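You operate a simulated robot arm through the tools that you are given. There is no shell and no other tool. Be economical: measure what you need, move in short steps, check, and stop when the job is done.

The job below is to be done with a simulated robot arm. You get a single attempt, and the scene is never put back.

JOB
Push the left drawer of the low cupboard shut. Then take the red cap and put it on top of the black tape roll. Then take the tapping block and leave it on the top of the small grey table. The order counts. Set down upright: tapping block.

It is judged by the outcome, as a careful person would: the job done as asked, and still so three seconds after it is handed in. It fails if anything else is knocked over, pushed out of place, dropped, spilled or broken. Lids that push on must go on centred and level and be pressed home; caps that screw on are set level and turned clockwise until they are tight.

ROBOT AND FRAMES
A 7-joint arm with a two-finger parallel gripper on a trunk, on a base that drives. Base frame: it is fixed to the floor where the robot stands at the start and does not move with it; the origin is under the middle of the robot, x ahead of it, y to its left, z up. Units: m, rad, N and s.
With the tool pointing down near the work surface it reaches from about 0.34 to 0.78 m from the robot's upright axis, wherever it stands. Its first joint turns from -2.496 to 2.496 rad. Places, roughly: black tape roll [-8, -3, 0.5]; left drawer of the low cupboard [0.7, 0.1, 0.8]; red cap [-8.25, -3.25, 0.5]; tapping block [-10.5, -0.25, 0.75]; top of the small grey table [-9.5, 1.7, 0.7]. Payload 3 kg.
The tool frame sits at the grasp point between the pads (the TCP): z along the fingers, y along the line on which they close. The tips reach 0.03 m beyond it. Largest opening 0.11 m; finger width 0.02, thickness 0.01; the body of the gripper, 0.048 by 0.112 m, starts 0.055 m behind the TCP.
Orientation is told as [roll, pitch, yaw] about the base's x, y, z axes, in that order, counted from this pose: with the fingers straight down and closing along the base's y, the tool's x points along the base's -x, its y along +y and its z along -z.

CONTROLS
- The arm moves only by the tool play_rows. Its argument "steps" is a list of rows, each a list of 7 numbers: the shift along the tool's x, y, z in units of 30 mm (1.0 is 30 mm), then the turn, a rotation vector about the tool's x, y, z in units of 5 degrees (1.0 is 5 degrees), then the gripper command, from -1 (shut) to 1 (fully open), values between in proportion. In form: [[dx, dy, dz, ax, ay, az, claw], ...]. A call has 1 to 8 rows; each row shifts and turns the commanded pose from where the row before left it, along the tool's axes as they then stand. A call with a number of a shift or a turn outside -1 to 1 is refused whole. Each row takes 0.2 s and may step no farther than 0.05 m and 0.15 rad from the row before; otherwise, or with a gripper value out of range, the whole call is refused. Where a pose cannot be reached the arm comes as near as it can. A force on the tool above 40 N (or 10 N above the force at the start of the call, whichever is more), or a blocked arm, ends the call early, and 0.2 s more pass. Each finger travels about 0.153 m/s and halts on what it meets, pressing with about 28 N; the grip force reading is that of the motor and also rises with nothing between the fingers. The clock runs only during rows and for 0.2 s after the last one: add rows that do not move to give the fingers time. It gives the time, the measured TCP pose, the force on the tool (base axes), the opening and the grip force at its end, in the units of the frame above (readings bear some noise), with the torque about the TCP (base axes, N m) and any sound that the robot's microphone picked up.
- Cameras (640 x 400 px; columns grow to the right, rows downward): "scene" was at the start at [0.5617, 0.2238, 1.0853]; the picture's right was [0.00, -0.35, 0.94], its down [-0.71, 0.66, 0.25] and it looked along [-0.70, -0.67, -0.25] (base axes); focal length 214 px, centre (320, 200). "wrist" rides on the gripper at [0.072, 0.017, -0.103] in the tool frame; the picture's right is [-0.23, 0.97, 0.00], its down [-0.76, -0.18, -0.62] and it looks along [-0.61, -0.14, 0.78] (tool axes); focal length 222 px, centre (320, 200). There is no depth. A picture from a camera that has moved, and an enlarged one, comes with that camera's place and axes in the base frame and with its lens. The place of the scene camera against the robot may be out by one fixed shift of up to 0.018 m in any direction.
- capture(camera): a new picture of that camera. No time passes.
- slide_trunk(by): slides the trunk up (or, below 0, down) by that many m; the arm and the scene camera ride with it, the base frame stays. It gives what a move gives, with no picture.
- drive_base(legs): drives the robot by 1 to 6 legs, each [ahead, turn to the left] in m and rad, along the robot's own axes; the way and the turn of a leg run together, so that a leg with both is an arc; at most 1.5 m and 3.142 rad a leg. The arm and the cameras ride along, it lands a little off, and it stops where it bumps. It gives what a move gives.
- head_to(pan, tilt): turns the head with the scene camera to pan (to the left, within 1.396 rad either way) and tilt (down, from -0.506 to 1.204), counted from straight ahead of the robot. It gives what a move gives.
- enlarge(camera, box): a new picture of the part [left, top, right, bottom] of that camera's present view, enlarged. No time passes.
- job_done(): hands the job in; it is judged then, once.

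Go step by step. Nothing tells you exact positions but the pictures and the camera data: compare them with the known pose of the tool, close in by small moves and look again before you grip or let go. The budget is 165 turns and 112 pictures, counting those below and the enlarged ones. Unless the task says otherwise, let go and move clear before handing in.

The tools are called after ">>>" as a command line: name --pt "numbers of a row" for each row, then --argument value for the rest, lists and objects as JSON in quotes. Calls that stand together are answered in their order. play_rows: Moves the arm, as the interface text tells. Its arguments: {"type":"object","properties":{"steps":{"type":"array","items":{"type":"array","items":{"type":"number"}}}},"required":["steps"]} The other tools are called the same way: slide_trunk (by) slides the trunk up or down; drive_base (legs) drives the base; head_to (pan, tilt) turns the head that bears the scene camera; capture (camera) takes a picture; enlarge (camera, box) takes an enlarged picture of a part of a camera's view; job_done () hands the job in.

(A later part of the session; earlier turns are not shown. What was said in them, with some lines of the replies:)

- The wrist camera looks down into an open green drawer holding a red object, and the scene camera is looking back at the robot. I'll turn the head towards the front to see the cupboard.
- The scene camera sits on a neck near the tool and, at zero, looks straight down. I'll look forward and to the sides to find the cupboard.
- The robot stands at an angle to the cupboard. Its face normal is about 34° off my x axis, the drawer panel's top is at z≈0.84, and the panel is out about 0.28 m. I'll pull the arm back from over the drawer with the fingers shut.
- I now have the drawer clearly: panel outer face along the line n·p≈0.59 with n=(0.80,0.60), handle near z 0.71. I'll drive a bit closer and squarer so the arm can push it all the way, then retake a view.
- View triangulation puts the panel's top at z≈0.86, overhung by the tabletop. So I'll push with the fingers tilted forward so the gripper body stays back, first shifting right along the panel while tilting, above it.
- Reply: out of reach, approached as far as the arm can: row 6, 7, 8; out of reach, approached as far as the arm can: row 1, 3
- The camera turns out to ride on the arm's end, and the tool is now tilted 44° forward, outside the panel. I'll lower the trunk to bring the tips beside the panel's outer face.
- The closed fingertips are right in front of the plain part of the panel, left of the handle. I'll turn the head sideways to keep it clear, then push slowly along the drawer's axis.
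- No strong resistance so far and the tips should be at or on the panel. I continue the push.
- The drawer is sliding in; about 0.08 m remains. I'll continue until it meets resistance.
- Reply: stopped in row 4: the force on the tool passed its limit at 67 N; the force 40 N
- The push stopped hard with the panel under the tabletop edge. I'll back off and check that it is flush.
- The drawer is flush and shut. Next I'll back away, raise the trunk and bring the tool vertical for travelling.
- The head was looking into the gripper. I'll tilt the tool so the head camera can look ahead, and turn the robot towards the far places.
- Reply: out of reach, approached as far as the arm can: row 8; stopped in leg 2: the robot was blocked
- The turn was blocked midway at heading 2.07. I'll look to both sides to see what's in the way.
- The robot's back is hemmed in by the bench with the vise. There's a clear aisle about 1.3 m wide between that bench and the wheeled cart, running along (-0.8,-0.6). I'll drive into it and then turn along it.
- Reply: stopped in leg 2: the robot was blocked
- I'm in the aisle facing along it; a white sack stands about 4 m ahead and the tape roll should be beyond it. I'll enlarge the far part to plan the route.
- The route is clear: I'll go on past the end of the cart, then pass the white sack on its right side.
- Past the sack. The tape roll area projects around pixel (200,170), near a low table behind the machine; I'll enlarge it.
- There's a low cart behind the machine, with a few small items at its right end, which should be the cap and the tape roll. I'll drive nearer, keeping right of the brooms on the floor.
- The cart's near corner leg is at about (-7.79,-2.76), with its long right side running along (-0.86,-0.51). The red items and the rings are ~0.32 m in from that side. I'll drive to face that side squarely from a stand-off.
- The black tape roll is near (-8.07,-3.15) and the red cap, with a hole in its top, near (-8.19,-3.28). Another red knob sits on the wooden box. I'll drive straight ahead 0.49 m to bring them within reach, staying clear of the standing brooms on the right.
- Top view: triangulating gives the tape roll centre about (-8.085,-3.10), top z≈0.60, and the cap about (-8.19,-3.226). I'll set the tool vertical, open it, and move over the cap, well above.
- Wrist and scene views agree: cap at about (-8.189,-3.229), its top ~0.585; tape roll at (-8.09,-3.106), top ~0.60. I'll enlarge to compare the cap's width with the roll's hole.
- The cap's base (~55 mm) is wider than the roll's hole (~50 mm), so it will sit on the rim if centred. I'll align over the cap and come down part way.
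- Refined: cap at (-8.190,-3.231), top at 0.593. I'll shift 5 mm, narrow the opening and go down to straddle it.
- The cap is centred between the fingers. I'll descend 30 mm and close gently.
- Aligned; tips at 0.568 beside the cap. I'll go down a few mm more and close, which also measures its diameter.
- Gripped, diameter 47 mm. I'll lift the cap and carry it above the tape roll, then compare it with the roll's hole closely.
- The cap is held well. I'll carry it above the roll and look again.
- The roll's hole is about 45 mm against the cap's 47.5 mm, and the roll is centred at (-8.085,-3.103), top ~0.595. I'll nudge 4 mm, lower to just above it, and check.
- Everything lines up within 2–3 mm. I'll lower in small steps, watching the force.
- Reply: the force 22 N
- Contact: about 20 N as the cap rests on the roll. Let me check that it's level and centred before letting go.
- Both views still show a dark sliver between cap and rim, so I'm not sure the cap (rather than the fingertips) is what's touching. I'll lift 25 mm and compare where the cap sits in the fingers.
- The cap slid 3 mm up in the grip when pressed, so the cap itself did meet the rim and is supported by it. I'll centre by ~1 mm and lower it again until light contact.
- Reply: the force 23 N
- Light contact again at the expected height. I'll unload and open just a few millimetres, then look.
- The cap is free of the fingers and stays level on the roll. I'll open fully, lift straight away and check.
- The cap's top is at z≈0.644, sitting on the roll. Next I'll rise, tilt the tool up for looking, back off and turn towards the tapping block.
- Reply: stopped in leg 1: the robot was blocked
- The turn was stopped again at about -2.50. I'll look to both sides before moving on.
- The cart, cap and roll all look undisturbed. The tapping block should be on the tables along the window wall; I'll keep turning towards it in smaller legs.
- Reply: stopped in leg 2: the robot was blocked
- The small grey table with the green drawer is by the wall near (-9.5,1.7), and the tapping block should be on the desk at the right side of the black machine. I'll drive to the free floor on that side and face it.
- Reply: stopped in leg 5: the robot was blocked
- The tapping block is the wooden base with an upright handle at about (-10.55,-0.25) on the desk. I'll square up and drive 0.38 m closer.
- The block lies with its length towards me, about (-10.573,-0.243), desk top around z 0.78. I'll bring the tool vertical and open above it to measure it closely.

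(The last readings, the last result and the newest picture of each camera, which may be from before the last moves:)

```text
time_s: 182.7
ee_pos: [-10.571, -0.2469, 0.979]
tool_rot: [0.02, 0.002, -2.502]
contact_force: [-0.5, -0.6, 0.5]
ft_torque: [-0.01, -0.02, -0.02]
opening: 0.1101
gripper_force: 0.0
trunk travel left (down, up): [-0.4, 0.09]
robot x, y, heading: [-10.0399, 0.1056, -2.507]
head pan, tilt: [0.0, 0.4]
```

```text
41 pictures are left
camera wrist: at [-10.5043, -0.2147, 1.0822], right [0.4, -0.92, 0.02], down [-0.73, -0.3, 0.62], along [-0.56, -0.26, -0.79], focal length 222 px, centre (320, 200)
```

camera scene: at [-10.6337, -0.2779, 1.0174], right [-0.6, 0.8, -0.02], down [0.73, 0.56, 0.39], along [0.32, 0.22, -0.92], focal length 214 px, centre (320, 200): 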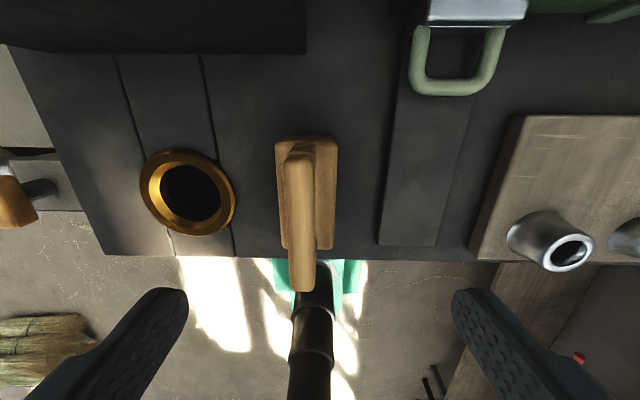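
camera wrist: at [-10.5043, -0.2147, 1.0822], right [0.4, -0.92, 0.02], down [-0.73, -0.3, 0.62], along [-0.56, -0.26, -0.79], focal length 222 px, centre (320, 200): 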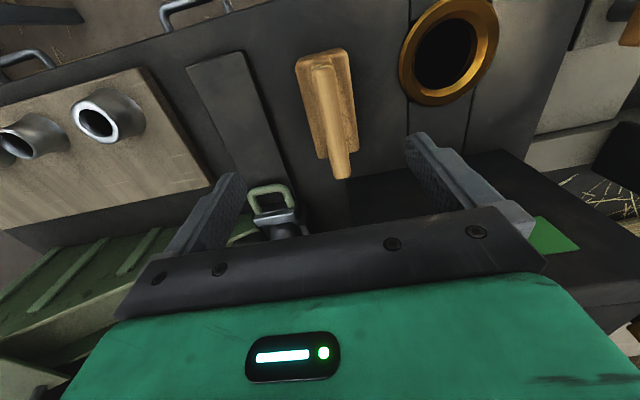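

The block is a base about 10 cm long with a bar handle along its length, handle top near z 0.89. I'll shift 6 mm, come down to just above the handle, and look again.

>>> play_rows --pt "0.1 0.2 0.5 0 0 0 1" --pt "0 0 0.5 0 0 0 1" --pt "0 0 0 0 0 0 1"

>>> enlarge --camera "scene" --box '[120, 100, 520, 350]'

>>> enlarge --camera "wrist" --box '[160, 0, 480, 250]'

```text
time_s: 183.5
ee_pos: [-10.5645, -0.2504, 0.9492]
tool_rot: [0.02, 0.001, -2.502]
contact_force: [-0.5, -0.4, 0.6]
ft_torque: [0.0, 0.01, 0.03]
opening: 0.1099
gripper_force: 0.0
trunk travel left (down, up): [-0.4, 0.09]
robot x, y, heading: [-10.0357, 0.1038, -2.509]
head pan, tilt: [0.0, 0.4]
```

```text
1.60 times, centred on (320, 225) of scene
camera zoom: at [-10.6277, -0.2815, 0.9871], right [-0.6, 0.8, -0.02], down [0.73, 0.56, 0.39], along [0.33, 0.22, -0.92], focal length 343 px, centre (320, 160)
```

zoom: 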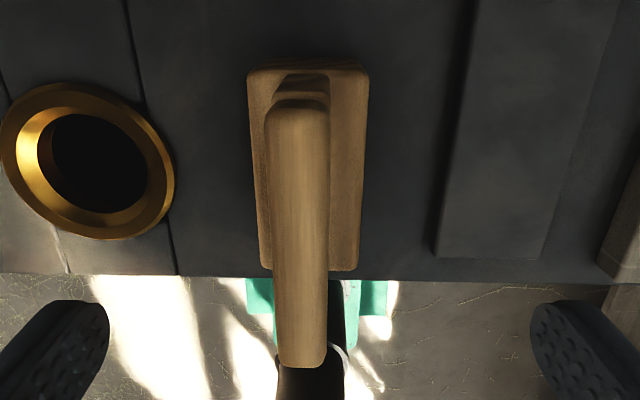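

```text
1.60 times, centred on (320, 125) of wrist
camera zoom: at [-10.4982, -0.2184, 1.052], right [0.4, -0.92, 0.02], down [-0.73, -0.3, 0.62], along [-0.56, -0.26, -0.79], focal length 355 px, centre (320, 320)
```

zoom: 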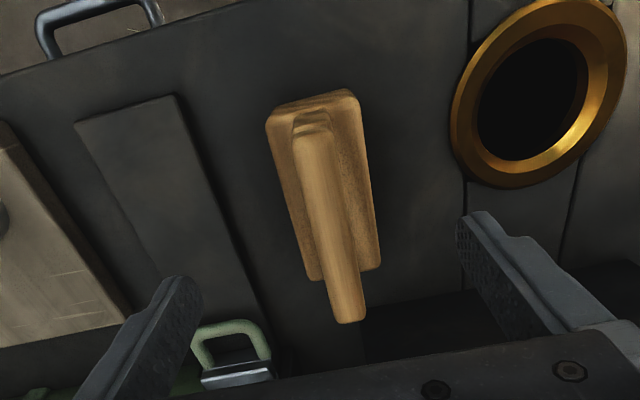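

Correcting the scene camera's shift, the handle's top is at z≈0.903, the base's top ~0.855, and the handle lies 6 mm to the tool's +y. I'll shift and lower with the fingers each side of the handle.

>>> play_rows --pt "0 0.2 0 0 0 0 0.5" --pt "0 0 0.6 0 0 0 0.2" --pt "0 0 0.6 0 0 0 0.1" --pt "0 0 0.6 0 0 0 0.1" --pt "0 0 0 0 0 0 0.1"

>>> enlarge --camera "scene" --box '[120, 130, 520, 380]'

>>> enlarge --camera "wrist" --box '[160, 0, 480, 250]'

```text
time_s: 184.7
ee_pos: [-10.5606, -0.2557, 0.8947]
tool_rot: [0.02, 0.001, -2.504]
contact_force: [-0.2, 0.1, 0.2]
ft_torque: [-0.02, -0.01, 0.0]
opening: 0.0606
gripper_force: 0.1
trunk travel left (down, up): [-0.4, 0.09]
robot x, y, heading: [-10.0372, 0.1037, -2.508]
head pan, tilt: [0.0, 0.4]
```

```text
1.60 times, centred on (320, 255) of scene
camera zoom: at [-10.6232, -0.2872, 0.9335], right [-0.6, 0.8, -0.02], down [0.73, 0.56, 0.39], along [0.33, 0.22, -0.92], focal length 343 px, centre (320, 112)
```

zoom: 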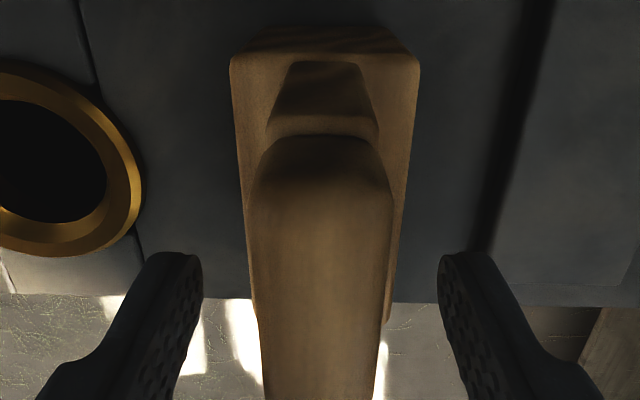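

```text
1.60 times, centred on (320, 125) of wrist
camera zoom: at [-10.4938, -0.224, 0.9984], right [0.4, -0.92, 0.02], down [-0.73, -0.3, 0.62], along [-0.56, -0.26, -0.79], focal length 355 px, centre (320, 320)
```

zoom: 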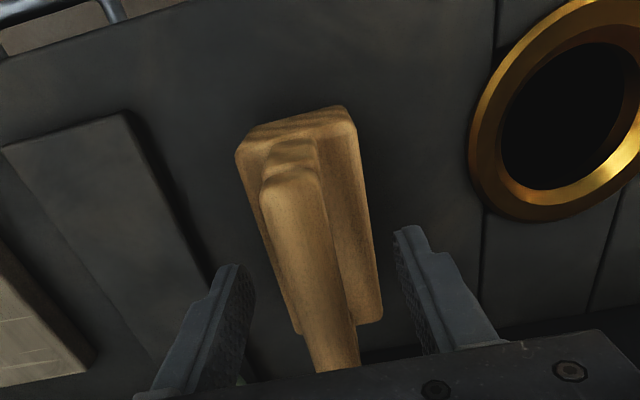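

The handle is centred between the fingers. I'll close on it.

>>> play_rows --pt "0 0 0 0 0 0 -0.3" --pt "0 0 0 0 0 0 -0.7" --pt "0 0 0 0 0 0 -1" --pt "0 0 0 0 0 0 -1"

>>> play_rows --pt "0 0 -0.5 0 0 0 -1" --pt "0 0 -0.5 0 0 0 -1" --pt "0 0 0 0 0 0 -1"

>>> capture --camera "scene"

>>> capture --camera "wrist"

```text
time_s: 185.7
ee_pos: [-10.5603, -0.2568, 0.8949]
tool_rot: [0.022, 0.002, -2.503]
contact_force: [-1.4, 1.6, 1.3]
ft_torque: [0.19, 0.18, 0.0]
opening: 0.018
gripper_force: 27.9
trunk travel left (down, up): [-0.4, 0.09]
robot x, y, heading: [-10.0393, 0.1016, -2.509]
head pan, tilt: [0.0, 0.4]
```

```text
time_s: 186.5
ee_pos: [-10.5606, -0.2559, 0.925]
tool_rot: [0.02, 0.002, -2.504]
contact_force: [-0.6, 0.1, -3.2]
ft_torque: [-0.01, 0.01, 0.0]
opening: 0.0175
gripper_force: 28.2
trunk travel left (down, up): [-0.4, 0.09]
robot x, y, heading: [-10.0396, 0.1053, -2.509]
head pan, tilt: [0.0, 0.4]
```

```text
36 pictures are left
camera scene: at [-10.6233, -0.2865, 0.9634], right [-0.6, 0.8, -0.02], down [0.73, 0.56, 0.39], along [0.33, 0.22, -0.92], focal length 214 px, centre (320, 200)
```

scene: 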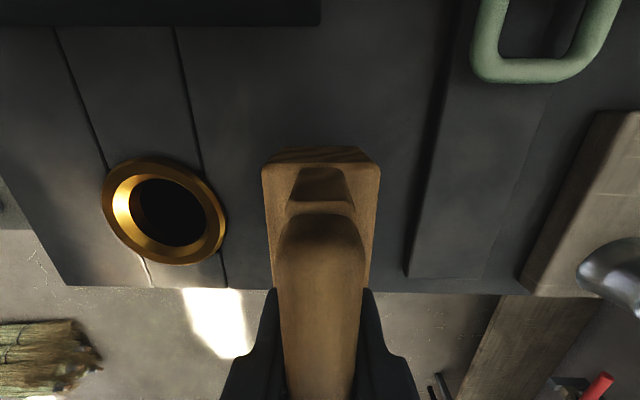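

```text
35 pictures are left
camera wrist: at [-10.4938, -0.2233, 1.0283], right [0.4, -0.92, 0.02], down [-0.73, -0.3, 0.62], along [-0.56, -0.26, -0.79], focal length 222 px, centre (320, 200)
```

wrist: 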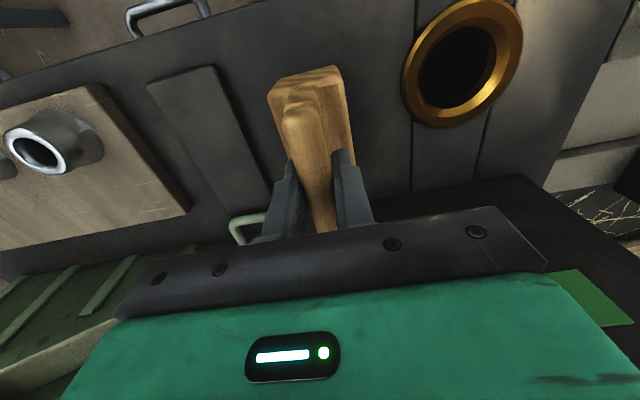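

The block is lifted (≈3 N) and held firmly upright. I'll raise it more, back well away from the desk and turn towards the small grey table.

>>> play_rows --pt "0 0 -1 0 0 0 -1" --pt "0 0 -1 0 0 0 -1" --pt "0 0 -1 0 0 0 -1" --pt "0 0 -1 0 0 0 -1" --pt "0 0 0 0 0 0 -1"

>>> drive_base --legs '[[-0.75, 0], [-0.7, 0]]'

>>> drive_base --legs '[[0, -0.8], [0, -0.76]]'

>>> head_to --pan 0 --tilt -0.5

>>> capture --camera "scene"

```text
time_s: 187.7
ee_pos: [-10.5629, -0.253, 1.0455]
tool_rot: [0.021, 0.002, -2.503]
contact_force: [0.8, 0.5, -3.6]
ft_torque: [-0.02, 0.02, 0.04]
opening: 0.0177
gripper_force: 28.3
trunk travel left (down, up): [-0.4, 0.09]
robot x, y, heading: [-10.0388, 0.1047, -2.506]
head pan, tilt: [0.0, 0.4]
```

```text
time_s: 195.2
ee_pos: [-9.3976, 0.6054, 1.0445]
tool_rot: [0.022, 0.003, -2.502]
contact_force: [0.4, 0.2, -2.8]
ft_torque: [0.03, -0.01, -0.03]
opening: 0.0178
gripper_force: 27.7
trunk travel left (down, up): [-0.4, 0.09]
robot x, y, heading: [-8.8719, 0.9632, -2.505]
head pan, tilt: [0.0, 0.4]
```

```text
time_s: 199.8
ee_pos: [-9.2108, 1.4999, 1.0452]
tool_rot: [0.026, 0.001, 2.173]
contact_force: [2.5, 1.4, -3.2]
ft_torque: [-0.12, 0.12, 0.0]
opening: 0.0179
gripper_force: 27.8
trunk travel left (down, up): [-0.4, 0.09]
robot x, y, heading: [-8.9351, 0.9235, 2.183]
head pan, tilt: [0.0, 0.4]
```

```text
time_s: 201.0
ee_pos: [-9.2145, 1.5001, 1.045]
tool_rot: [0.022, 0.001, 2.174]
contact_force: [-0.5, -0.6, -3.1]
ft_torque: [-0.06, -0.04, -0.01]
opening: 0.0178
gripper_force: 27.5
trunk travel left (down, up): [-0.4, 0.09]
robot x, y, heading: [-8.9317, 0.9219, 2.181]
head pan, tilt: [0.0, -0.499]
```

```text
34 pictures are left
camera scene: at [-9.3018, 1.6346, 1.1101], right [0.82, 0.57, -0.02], down [0.49, -0.73, -0.48], along [-0.29, 0.38, -0.88], focal length 214 px, centre (320, 200)
```

scene: 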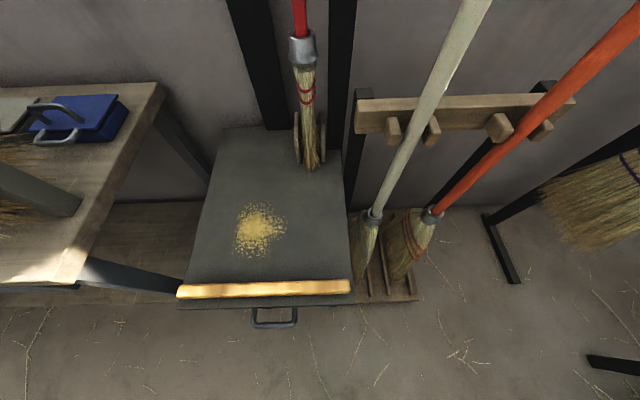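

I can see the grey table's top (z≈0.66): sawdust patch in the middle front, a small broom leaning at back right. I'll aim behind/left of the sawdust at about (-9.60,1.77); first shift the arm left and back, then drive 0.4 m closer.

>>> play_rows --pt "0.6 0.97 0 0 0 0 -1" --pt "0.6 0.97 0 0 0 0 -1" --pt "0.6 0.97 0 0 0 0 -1" --pt "0.6 0.97 0 0 0 0 -1" --pt "0.6 0.97 0 0 0 0 -1" --pt "0 0 0 0 0 0 -1"

>>> drive_base --legs '[[0.38, 0.03]]'

>>> capture --camera "scene"

>>> capture --camera "wrist"

```text
time_s: 202.4
ee_pos: [-9.281, 1.3425, 1.0476]
tool_rot: [0.023, 0.003, 2.174]
contact_force: [-1.1, 0.0, -1.5]
ft_torque: [-0.03, 0.0, -0.01]
opening: 0.0177
gripper_force: 27.9
trunk travel left (down, up): [-0.4, 0.09]
robot x, y, heading: [-8.9346, 0.9221, 2.179]
head pan, tilt: [0.0, -0.499]
```

```text
time_s: 204.8
ee_pos: [-9.5155, 1.639, 1.0488]
tool_rot: [0.021, 0.002, 2.206]
contact_force: [-0.3, -0.4, -3.2]
ft_torque: [0.0, 0.01, 0.05]
opening: 0.0176
gripper_force: 28.1
trunk travel left (down, up): [-0.4, 0.09]
robot x, y, heading: [-9.1537, 1.226, 2.214]
head pan, tilt: [0.0, -0.499]
```

```text
33 pictures are left
camera scene: at [-9.6079, 1.7724, 1.1127], right [0.81, 0.59, -0.02], down [0.51, -0.71, -0.48], along [-0.3, 0.37, -0.88], focal length 214 px, centre (320, 200)
```

scene: 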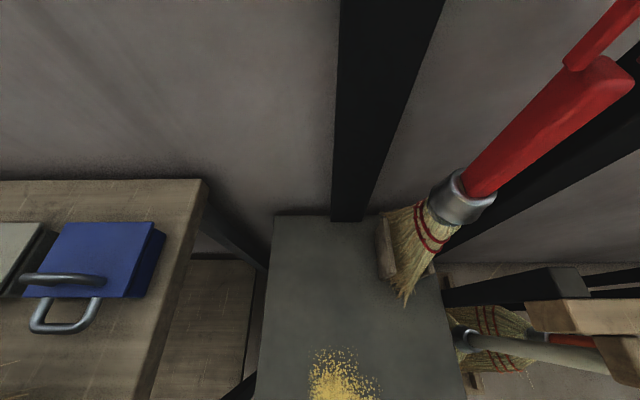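

```text
32 pictures are left
camera wrist: at [-9.4855, 1.5728, 1.1521], right [-0.92, -0.39, 0.02], down [-0.3, 0.73, 0.62], along [-0.26, 0.56, -0.79], focal length 222 px, centre (320, 200)
```

wrist: 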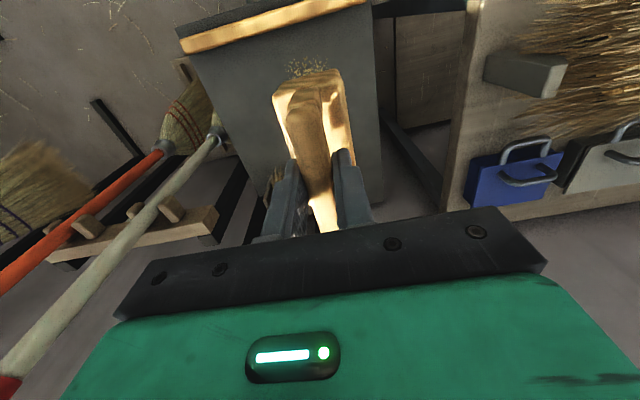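

The free space is clear. The target is lateral mid-left and just behind the sawdust, near (-9.616,1.788); I'll extend the arm there, still high, then lower with the trunk.

>>> play_rows --pt "-1 -0.04 0 0 0 0 -1" --pt "-1 -0.04 0 0 0 0 -1" --pt "-1 -0.04 0 0 0 0 -1" --pt "-1 -0.04 0 0 0 0 -1" --pt "-1 -0.04 0 0 0 0 -1" --pt "-1 -0.04 0 0 0 0 -1" --pt "0 0 0 0 0 0 -1"

>>> slide_trunk --by -0.18

>>> head_to --pan 0 --tilt 0.5

>>> capture --camera "scene"

>>> capture --camera "wrist"

```text
time_s: 206.3
ee_pos: [-9.6156, 1.7758, 1.0473]
tool_rot: [0.021, 0.016, 2.213]
contact_force: [22.7, -30.7, -4.7]
ft_torque: [2.98, 2.16, -0.16]
opening: 0.0179
gripper_force: 28.2
trunk travel left (down, up): [-0.4, 0.09]
robot x, y, heading: [-9.1578, 1.2287, 2.212]
head pan, tilt: [0.0, -0.499]
stopped in row 7: the force on the tool passed its limit at 45 N (the readings are from after the stop); the commanded pose is now the measured one
```

```text
time_s: 208.3
ee_pos: [-9.6177, 1.7833, 0.8667]
tool_rot: [0.023, 0.014, 2.209]
contact_force: [0.2, 0.0, -3.0]
ft_torque: [-0.02, -0.05, 0.02]
opening: 0.0177
gripper_force: 27.6
trunk travel left (down, up): [-0.22, 0.27]
robot x, y, heading: [-9.1568, 1.2279, 2.206]
head pan, tilt: [0.0, -0.499]
```

```text
time_s: 209.6
ee_pos: [-9.6172, 1.7838, 0.8651]
tool_rot: [0.022, 0.014, 2.209]
contact_force: [0.1, 0.6, -3.3]
ft_torque: [-0.02, -0.02, 0.02]
opening: 0.0176
gripper_force: 28.4
trunk travel left (down, up): [-0.22, 0.27]
robot x, y, heading: [-9.1536, 1.2277, 2.21]
head pan, tilt: [0.0, 0.499]
```

```text
31 pictures are left
camera scene: at [-9.6593, 1.847, 0.9052], right [0.8, 0.6, -0.02], down [0.53, -0.69, 0.49], along [0.28, -0.4, -0.87], focal length 214 px, centre (320, 200)
```

scene: 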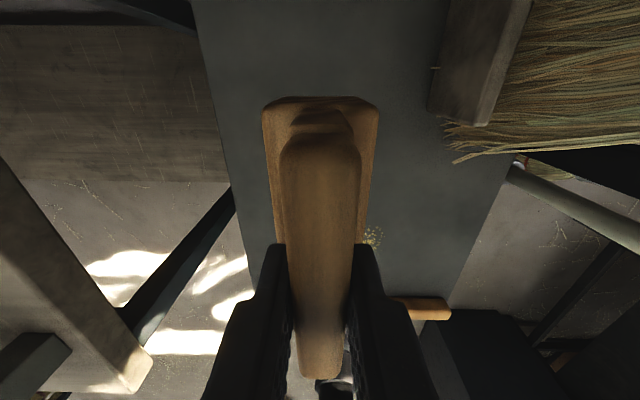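

```text
30 pictures are left
camera wrist: at [-9.5874, 1.7181, 0.9701], right [-0.92, -0.4, 0.02], down [-0.31, 0.73, 0.61], along [-0.26, 0.55, -0.79], focal length 222 px, centre (320, 200)
```

wrist: 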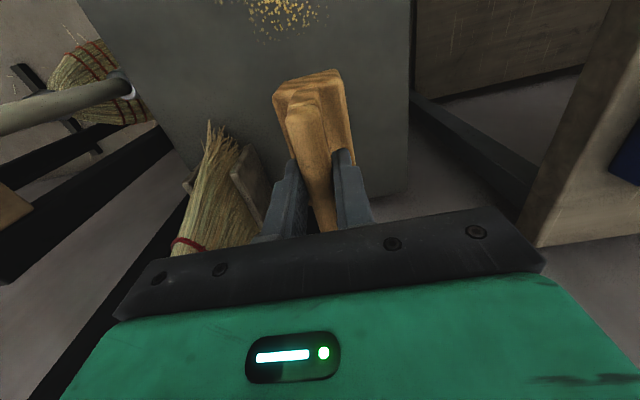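

I felt a 45 N bump while extending — probably the hand against the leaning black post behind — and it's now free of contact after lowering. I'll lower the block slowly onto the table.

>>> play_rows --pt "0 0 0.7 0 0 0 -1" --pt "0 0 0.7 0 0 0 -1" --pt "0 0 0.5 0 0 0 -1" --pt "0 0 0 0 0 0 -1"

>>> capture --camera "scene"

>>> capture --camera "wrist"

```text
time_s: 210.6
ee_pos: [-9.6181, 1.7818, 0.8082]
tool_rot: [0.022, 0.014, 2.211]
contact_force: [-0.5, -0.1, -4.0]
ft_torque: [0.01, -0.04, 0.01]
opening: 0.0177
gripper_force: 28.2
trunk travel left (down, up): [-0.22, 0.27]
robot x, y, heading: [-9.1549, 1.2313, 2.211]
head pan, tilt: [0.0, 0.499]
```

```text
29 pictures are left
camera scene: at [-9.6601, 1.8454, 0.8482], right [0.8, 0.6, -0.02], down [0.53, -0.69, 0.49], along [0.28, -0.41, -0.87], focal length 214 px, centre (320, 200)
```

scene: 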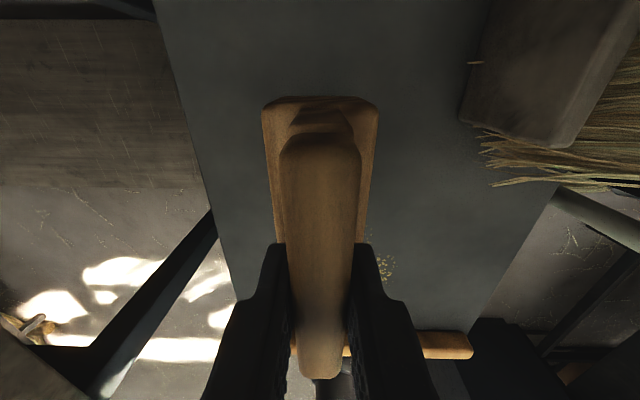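

```text
28 pictures are left
camera wrist: at [-9.5882, 1.7166, 0.9132], right [-0.92, -0.4, 0.02], down [-0.31, 0.73, 0.61], along [-0.26, 0.55, -0.79], focal length 222 px, centre (320, 200)
```

wrist: 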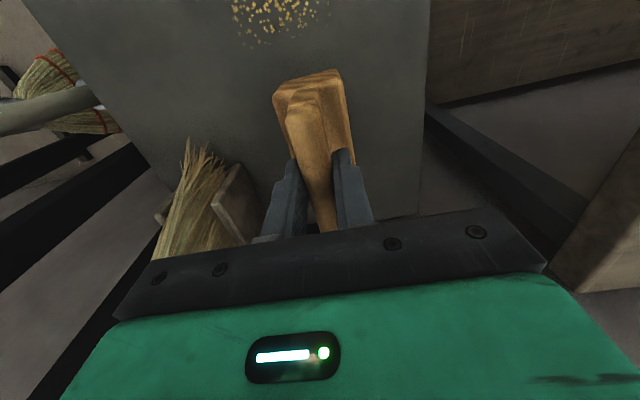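

Clear on all sides. I continue down in small steps, watching for contact.

>>> play_rows --pt "0 0 0.35 0 0 0 -1" --pt "0 0 0.25 0 0 0 -1" --pt "0 0 0 0 0 0 -1"

>>> play_rows --pt "0 0 0.2 0 0 0 -1" --pt "0 0 0 0 0 0 -1"

>>> play_rows --pt "0 0 0.15 0 0 0 -1" --pt "0 0 0 0 0 0 -1"

```text
time_s: 211.4
ee_pos: [-9.6192, 1.7811, 0.7916]
tool_rot: [0.021, 0.014, 2.21]
contact_force: [0.0, 0.2, -2.7]
ft_torque: [-0.03, -0.01, 0.01]
opening: 0.018
gripper_force: 27.3
trunk travel left (down, up): [-0.22, 0.27]
robot x, y, heading: [-9.1585, 1.2299, 2.208]
head pan, tilt: [0.0, 0.499]
```

```text
time_s: 212.0
ee_pos: [-9.6193, 1.781, 0.7846]
tool_rot: [0.023, 0.013, 2.212]
contact_force: [0.0, 0.5, -3.3]
ft_torque: [0.0, 0.04, 0.01]
opening: 0.0178
gripper_force: 27.7
trunk travel left (down, up): [-0.22, 0.27]
robot x, y, heading: [-9.1548, 1.2277, 2.211]
head pan, tilt: [0.0, 0.499]
```

```text
time_s: 212.6
ee_pos: [-9.6187, 1.7807, 0.7794]
tool_rot: [0.023, 0.014, 2.212]
contact_force: [-1.0, -0.5, -2.4]
ft_torque: [0.01, 0.0, 0.02]
opening: 0.0177
gripper_force: 28.5
trunk travel left (down, up): [-0.22, 0.27]
robot x, y, heading: [-9.1533, 1.2306, 2.208]
head pan, tilt: [0.0, 0.499]
```

>>> play_rows --pt "0 0 0.15 0 0 0 -1" --pt "0 0 0 0 0 0 -1"

>>> play_rows --pt "0 0 0.12 0 0 0 -1" --pt "0 0 0 0 0 0 -1"

>>> enlarge --camera "scene" --box '[200, 50, 460, 400]'

```text
time_s: 213.2
ee_pos: [-9.6179, 1.7807, 0.7768]
tool_rot: [0.023, 0.014, 2.211]
contact_force: [-0.4, -0.2, -3.1]
ft_torque: [-0.02, -0.01, 0.01]
opening: 0.0178
gripper_force: 28.5
trunk travel left (down, up): [-0.22, 0.27]
robot x, y, heading: [-9.1613, 1.2294, 2.213]
head pan, tilt: [0.0, 0.499]
```

```text
time_s: 213.8
ee_pos: [-9.6191, 1.7812, 0.7716]
tool_rot: [0.023, 0.014, 2.212]
contact_force: [0.7, 1.2, -4.0]
ft_torque: [0.01, 0.0, 0.0]
opening: 0.0178
gripper_force: 28.0
trunk travel left (down, up): [-0.22, 0.27]
robot x, y, heading: [-9.156, 1.2274, 2.211]
head pan, tilt: [0.0, 0.499]
```

```text
1.14 times, centred on (330, 225) of scene
camera zoom: at [-9.6605, 1.845, 0.8119], right [0.8, 0.6, -0.02], down [0.53, -0.69, 0.49], along [0.28, -0.41, -0.87], focal length 245 px, centre (309, 171)
```

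zoom: 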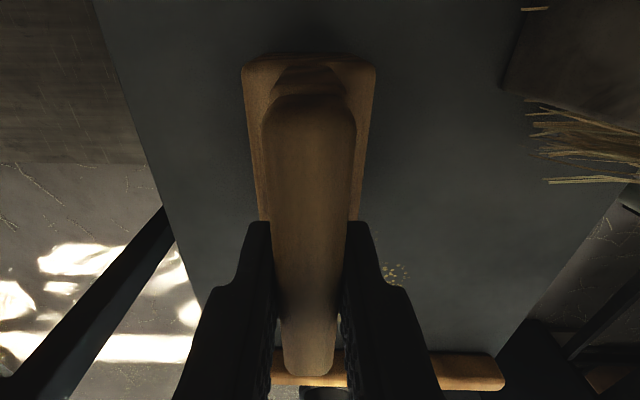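

>>> play_rows --pt "0 0 0.15 0 0 0 -1" --pt "0 0 0 0 0 0 -1"

>>> play_rows --pt "0 0 0.15 0 0 0 -1" --pt "0 0 0 0 0 0 -1"

>>> play_rows --pt "0 0 0.12 0 0 0 -1" --pt "0 0 0 0 0 0 -1"

```text
time_s: 214.4
ee_pos: [-9.6181, 1.781, 0.768]
tool_rot: [0.022, 0.015, 2.211]
contact_force: [0.1, 0.4, -3.0]
ft_torque: [-0.01, 0.01, 0.03]
opening: 0.018
gripper_force: 27.8
trunk travel left (down, up): [-0.22, 0.27]
robot x, y, heading: [-9.1504, 1.2274, 2.207]
head pan, tilt: [0.0, 0.499]
```

```text
time_s: 215.0
ee_pos: [-9.6197, 1.7795, 0.7649]
tool_rot: [0.024, 0.01, 2.211]
contact_force: [0.1, -1.2, 10.2]
ft_torque: [-0.35, -0.52, -0.05]
opening: 0.0176
gripper_force: 27.9
trunk travel left (down, up): [-0.22, 0.27]
robot x, y, heading: [-9.1589, 1.2289, 2.211]
head pan, tilt: [0.0, 0.499]
```

```text
time_s: 215.6
ee_pos: [-9.6179, 1.7796, 0.7618]
tool_rot: [0.024, 0.011, 2.211]
contact_force: [-7.4, 1.2, 25.1]
ft_torque: [0.17, -0.1, 0.03]
opening: 0.0177
gripper_force: 27.8
trunk travel left (down, up): [-0.22, 0.27]
robot x, y, heading: [-9.156, 1.227, 2.21]
head pan, tilt: [0.0, 0.499]
```

Contact at TCP z≈0.764: the block stands on the table. I'll unload slightly and open the fingers gently.

>>> play_rows --pt "0 0 -0.06 0 0 0 -1" --pt "0 0 0 0 0 0 -0.6" --pt "0 0 0 0 0 0 -0.4" --pt "0 0 0 0 0 0 0" --pt "0 0 0 0 0 0 0"

>>> capture --camera "scene"

>>> capture --camera "wrist"

```text
time_s: 216.8
ee_pos: [-9.6188, 1.7807, 0.7611]
tool_rot: [0.023, 0.012, 2.211]
contact_force: [0.3, -0.2, -0.1]
ft_torque: [0.0, -0.08, -0.01]
opening: 0.0549
gripper_force: 0.1
trunk travel left (down, up): [-0.22, 0.27]
robot x, y, heading: [-9.156, 1.2308, 2.21]
head pan, tilt: [0.0, 0.499]
```

```text
26 pictures are left
camera scene: at [-9.6605, 1.8441, 0.8009], right [0.8, 0.6, -0.02], down [0.53, -0.69, 0.49], along [0.28, -0.41, -0.87], focal length 214 px, centre (320, 200)
```

scene: 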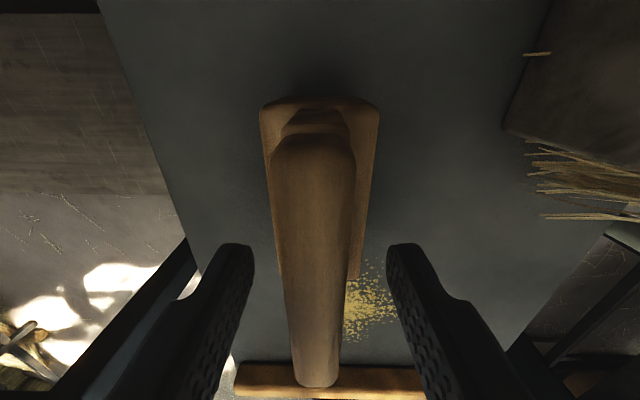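

```text
25 pictures are left
camera wrist: at [-9.5886, 1.7153, 0.8658], right [-0.92, -0.4, 0.02], down [-0.31, 0.73, 0.61], along [-0.26, 0.55, -0.79], focal length 222 px, centre (320, 200)
```

wrist: 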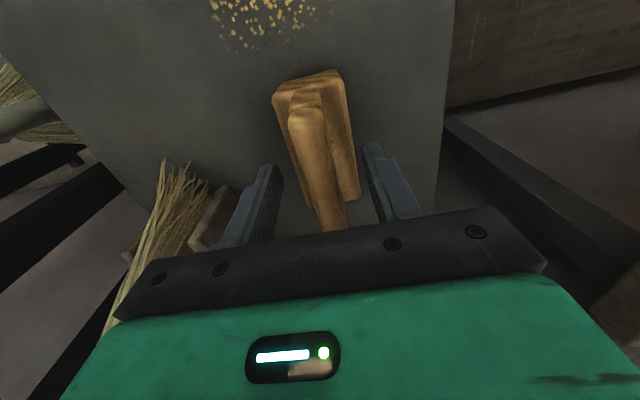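

The block stands upright on the table. I'll rise straight up 8 cm, then withdraw towards the robot, avoiding the post above.

>>> play_rows --pt "0 0 -0.5 0 0 0 0" --pt "0 0 -1 0 0 0 0" --pt "0 0 -1 0 0 0 0" --pt "0.6 0 -0.6 0 0 0 0" --pt "1 0 0 0 0 0 0" --pt "1 0 0 0 0 0 0" --pt "1 0 0 0 0 0 0" --pt "1 0 0 0 0 0 0"

>>> head_to --pan 0 --tilt -0.5

>>> capture --camera "scene"

```text
time_s: 218.6
ee_pos: [-9.5365, 1.6719, 0.8555]
tool_rot: [0.024, 0.014, 2.209]
contact_force: [0.2, 0.0, -0.5]
ft_torque: [-0.01, 0.01, 0.0]
opening: 0.055
gripper_force: 0.1
trunk travel left (down, up): [-0.22, 0.27]
robot x, y, heading: [-9.1572, 1.2288, 2.209]
head pan, tilt: [0.0, 0.499]
```

```text
time_s: 219.8
ee_pos: [-9.5356, 1.6729, 0.8563]
tool_rot: [0.022, 0.013, 2.212]
contact_force: [-0.6, 0.3, -0.3]
ft_torque: [0.03, 0.0, 0.01]
opening: 0.0551
gripper_force: 0.0
trunk travel left (down, up): [-0.22, 0.27]
robot x, y, heading: [-9.156, 1.2287, 2.213]
head pan, tilt: [0.0, -0.499]
```

```text
24 pictures are left
camera scene: at [-9.629, 1.8059, 0.9185], right [0.8, 0.6, -0.02], down [0.52, -0.72, -0.47], along [-0.29, 0.36, -0.88], focal length 214 px, centre (320, 200)
```

scene: 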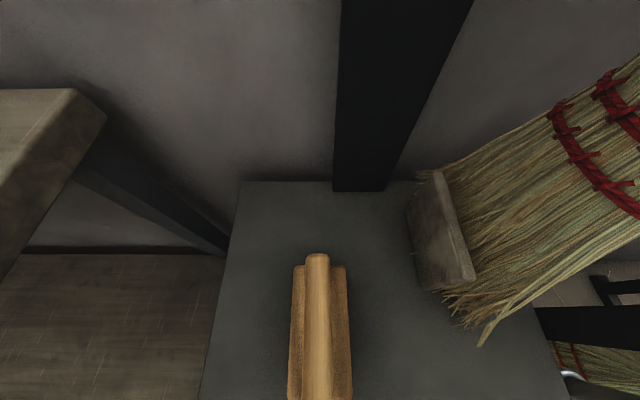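

The block stands upright and clear, and the broom and post are where they were. I'll back away and take a last look.

>>> drive_base --legs '[[-0.45, 0]]'

>>> slide_trunk --by 0.2

>>> capture --camera "scene"

```text
time_s: 222.6
ee_pos: [-9.2689, 1.3117, 0.8563]
tool_rot: [0.023, 0.015, 2.213]
contact_force: [-0.1, 0.3, -0.6]
ft_torque: [0.0, -0.03, -0.02]
opening: 0.0549
gripper_force: 0.0
trunk travel left (down, up): [-0.22, 0.27]
robot x, y, heading: [-8.8828, 0.8694, 2.211]
head pan, tilt: [0.0, -0.499]
```

```text
time_s: 224.7
ee_pos: [-9.2698, 1.3116, 1.0563]
tool_rot: [0.022, 0.013, 2.214]
contact_force: [0.4, 1.1, 0.9]
ft_torque: [-0.04, 0.0, -0.04]
opening: 0.055
gripper_force: 0.0
trunk travel left (down, up): [-0.42, 0.07]
robot x, y, heading: [-8.8836, 0.8673, 2.209]
head pan, tilt: [0.0, -0.499]
```

```text
23 pictures are left
camera scene: at [-9.3625, 1.4448, 1.1189], right [0.8, 0.6, -0.02], down [0.52, -0.71, -0.47], along [-0.29, 0.36, -0.88], focal length 214 px, centre (320, 200)
```

scene: 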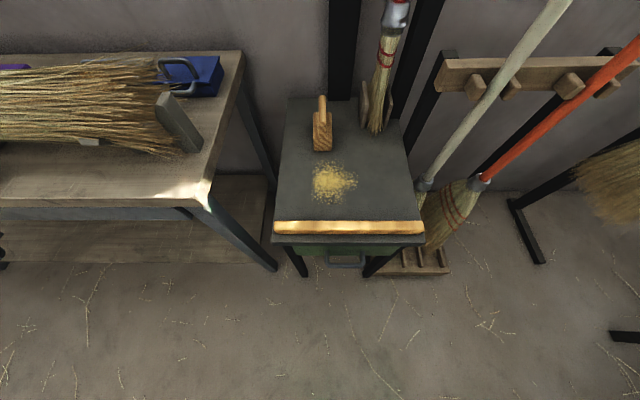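

Everything is in place: the tapping block stands upright on the grey table, nothing around it has moved, and the gripper is clear. I'm handing the job in.

>>> job_done

```text
The job is handed in.
```

I did the three tasks in the order you gave and handed the job in: left drawer shut, red cap on the black tape roll, tapping block upright on the small grey table.

- **Cap:** it's level, but its base is only about 2 mm wider than the roll's hole. It was still in place when I last saw it, from across the floor.
- **Bump near the grey table:** while I reached over the table, the arm met something hard, about 45 N. I think it was the leaning post behind it, and nothing looked moved afterwards.
- **Blocked turns:** the base stopped short on several turns with a "blocked" message. I saw nothing knocked over or moved.
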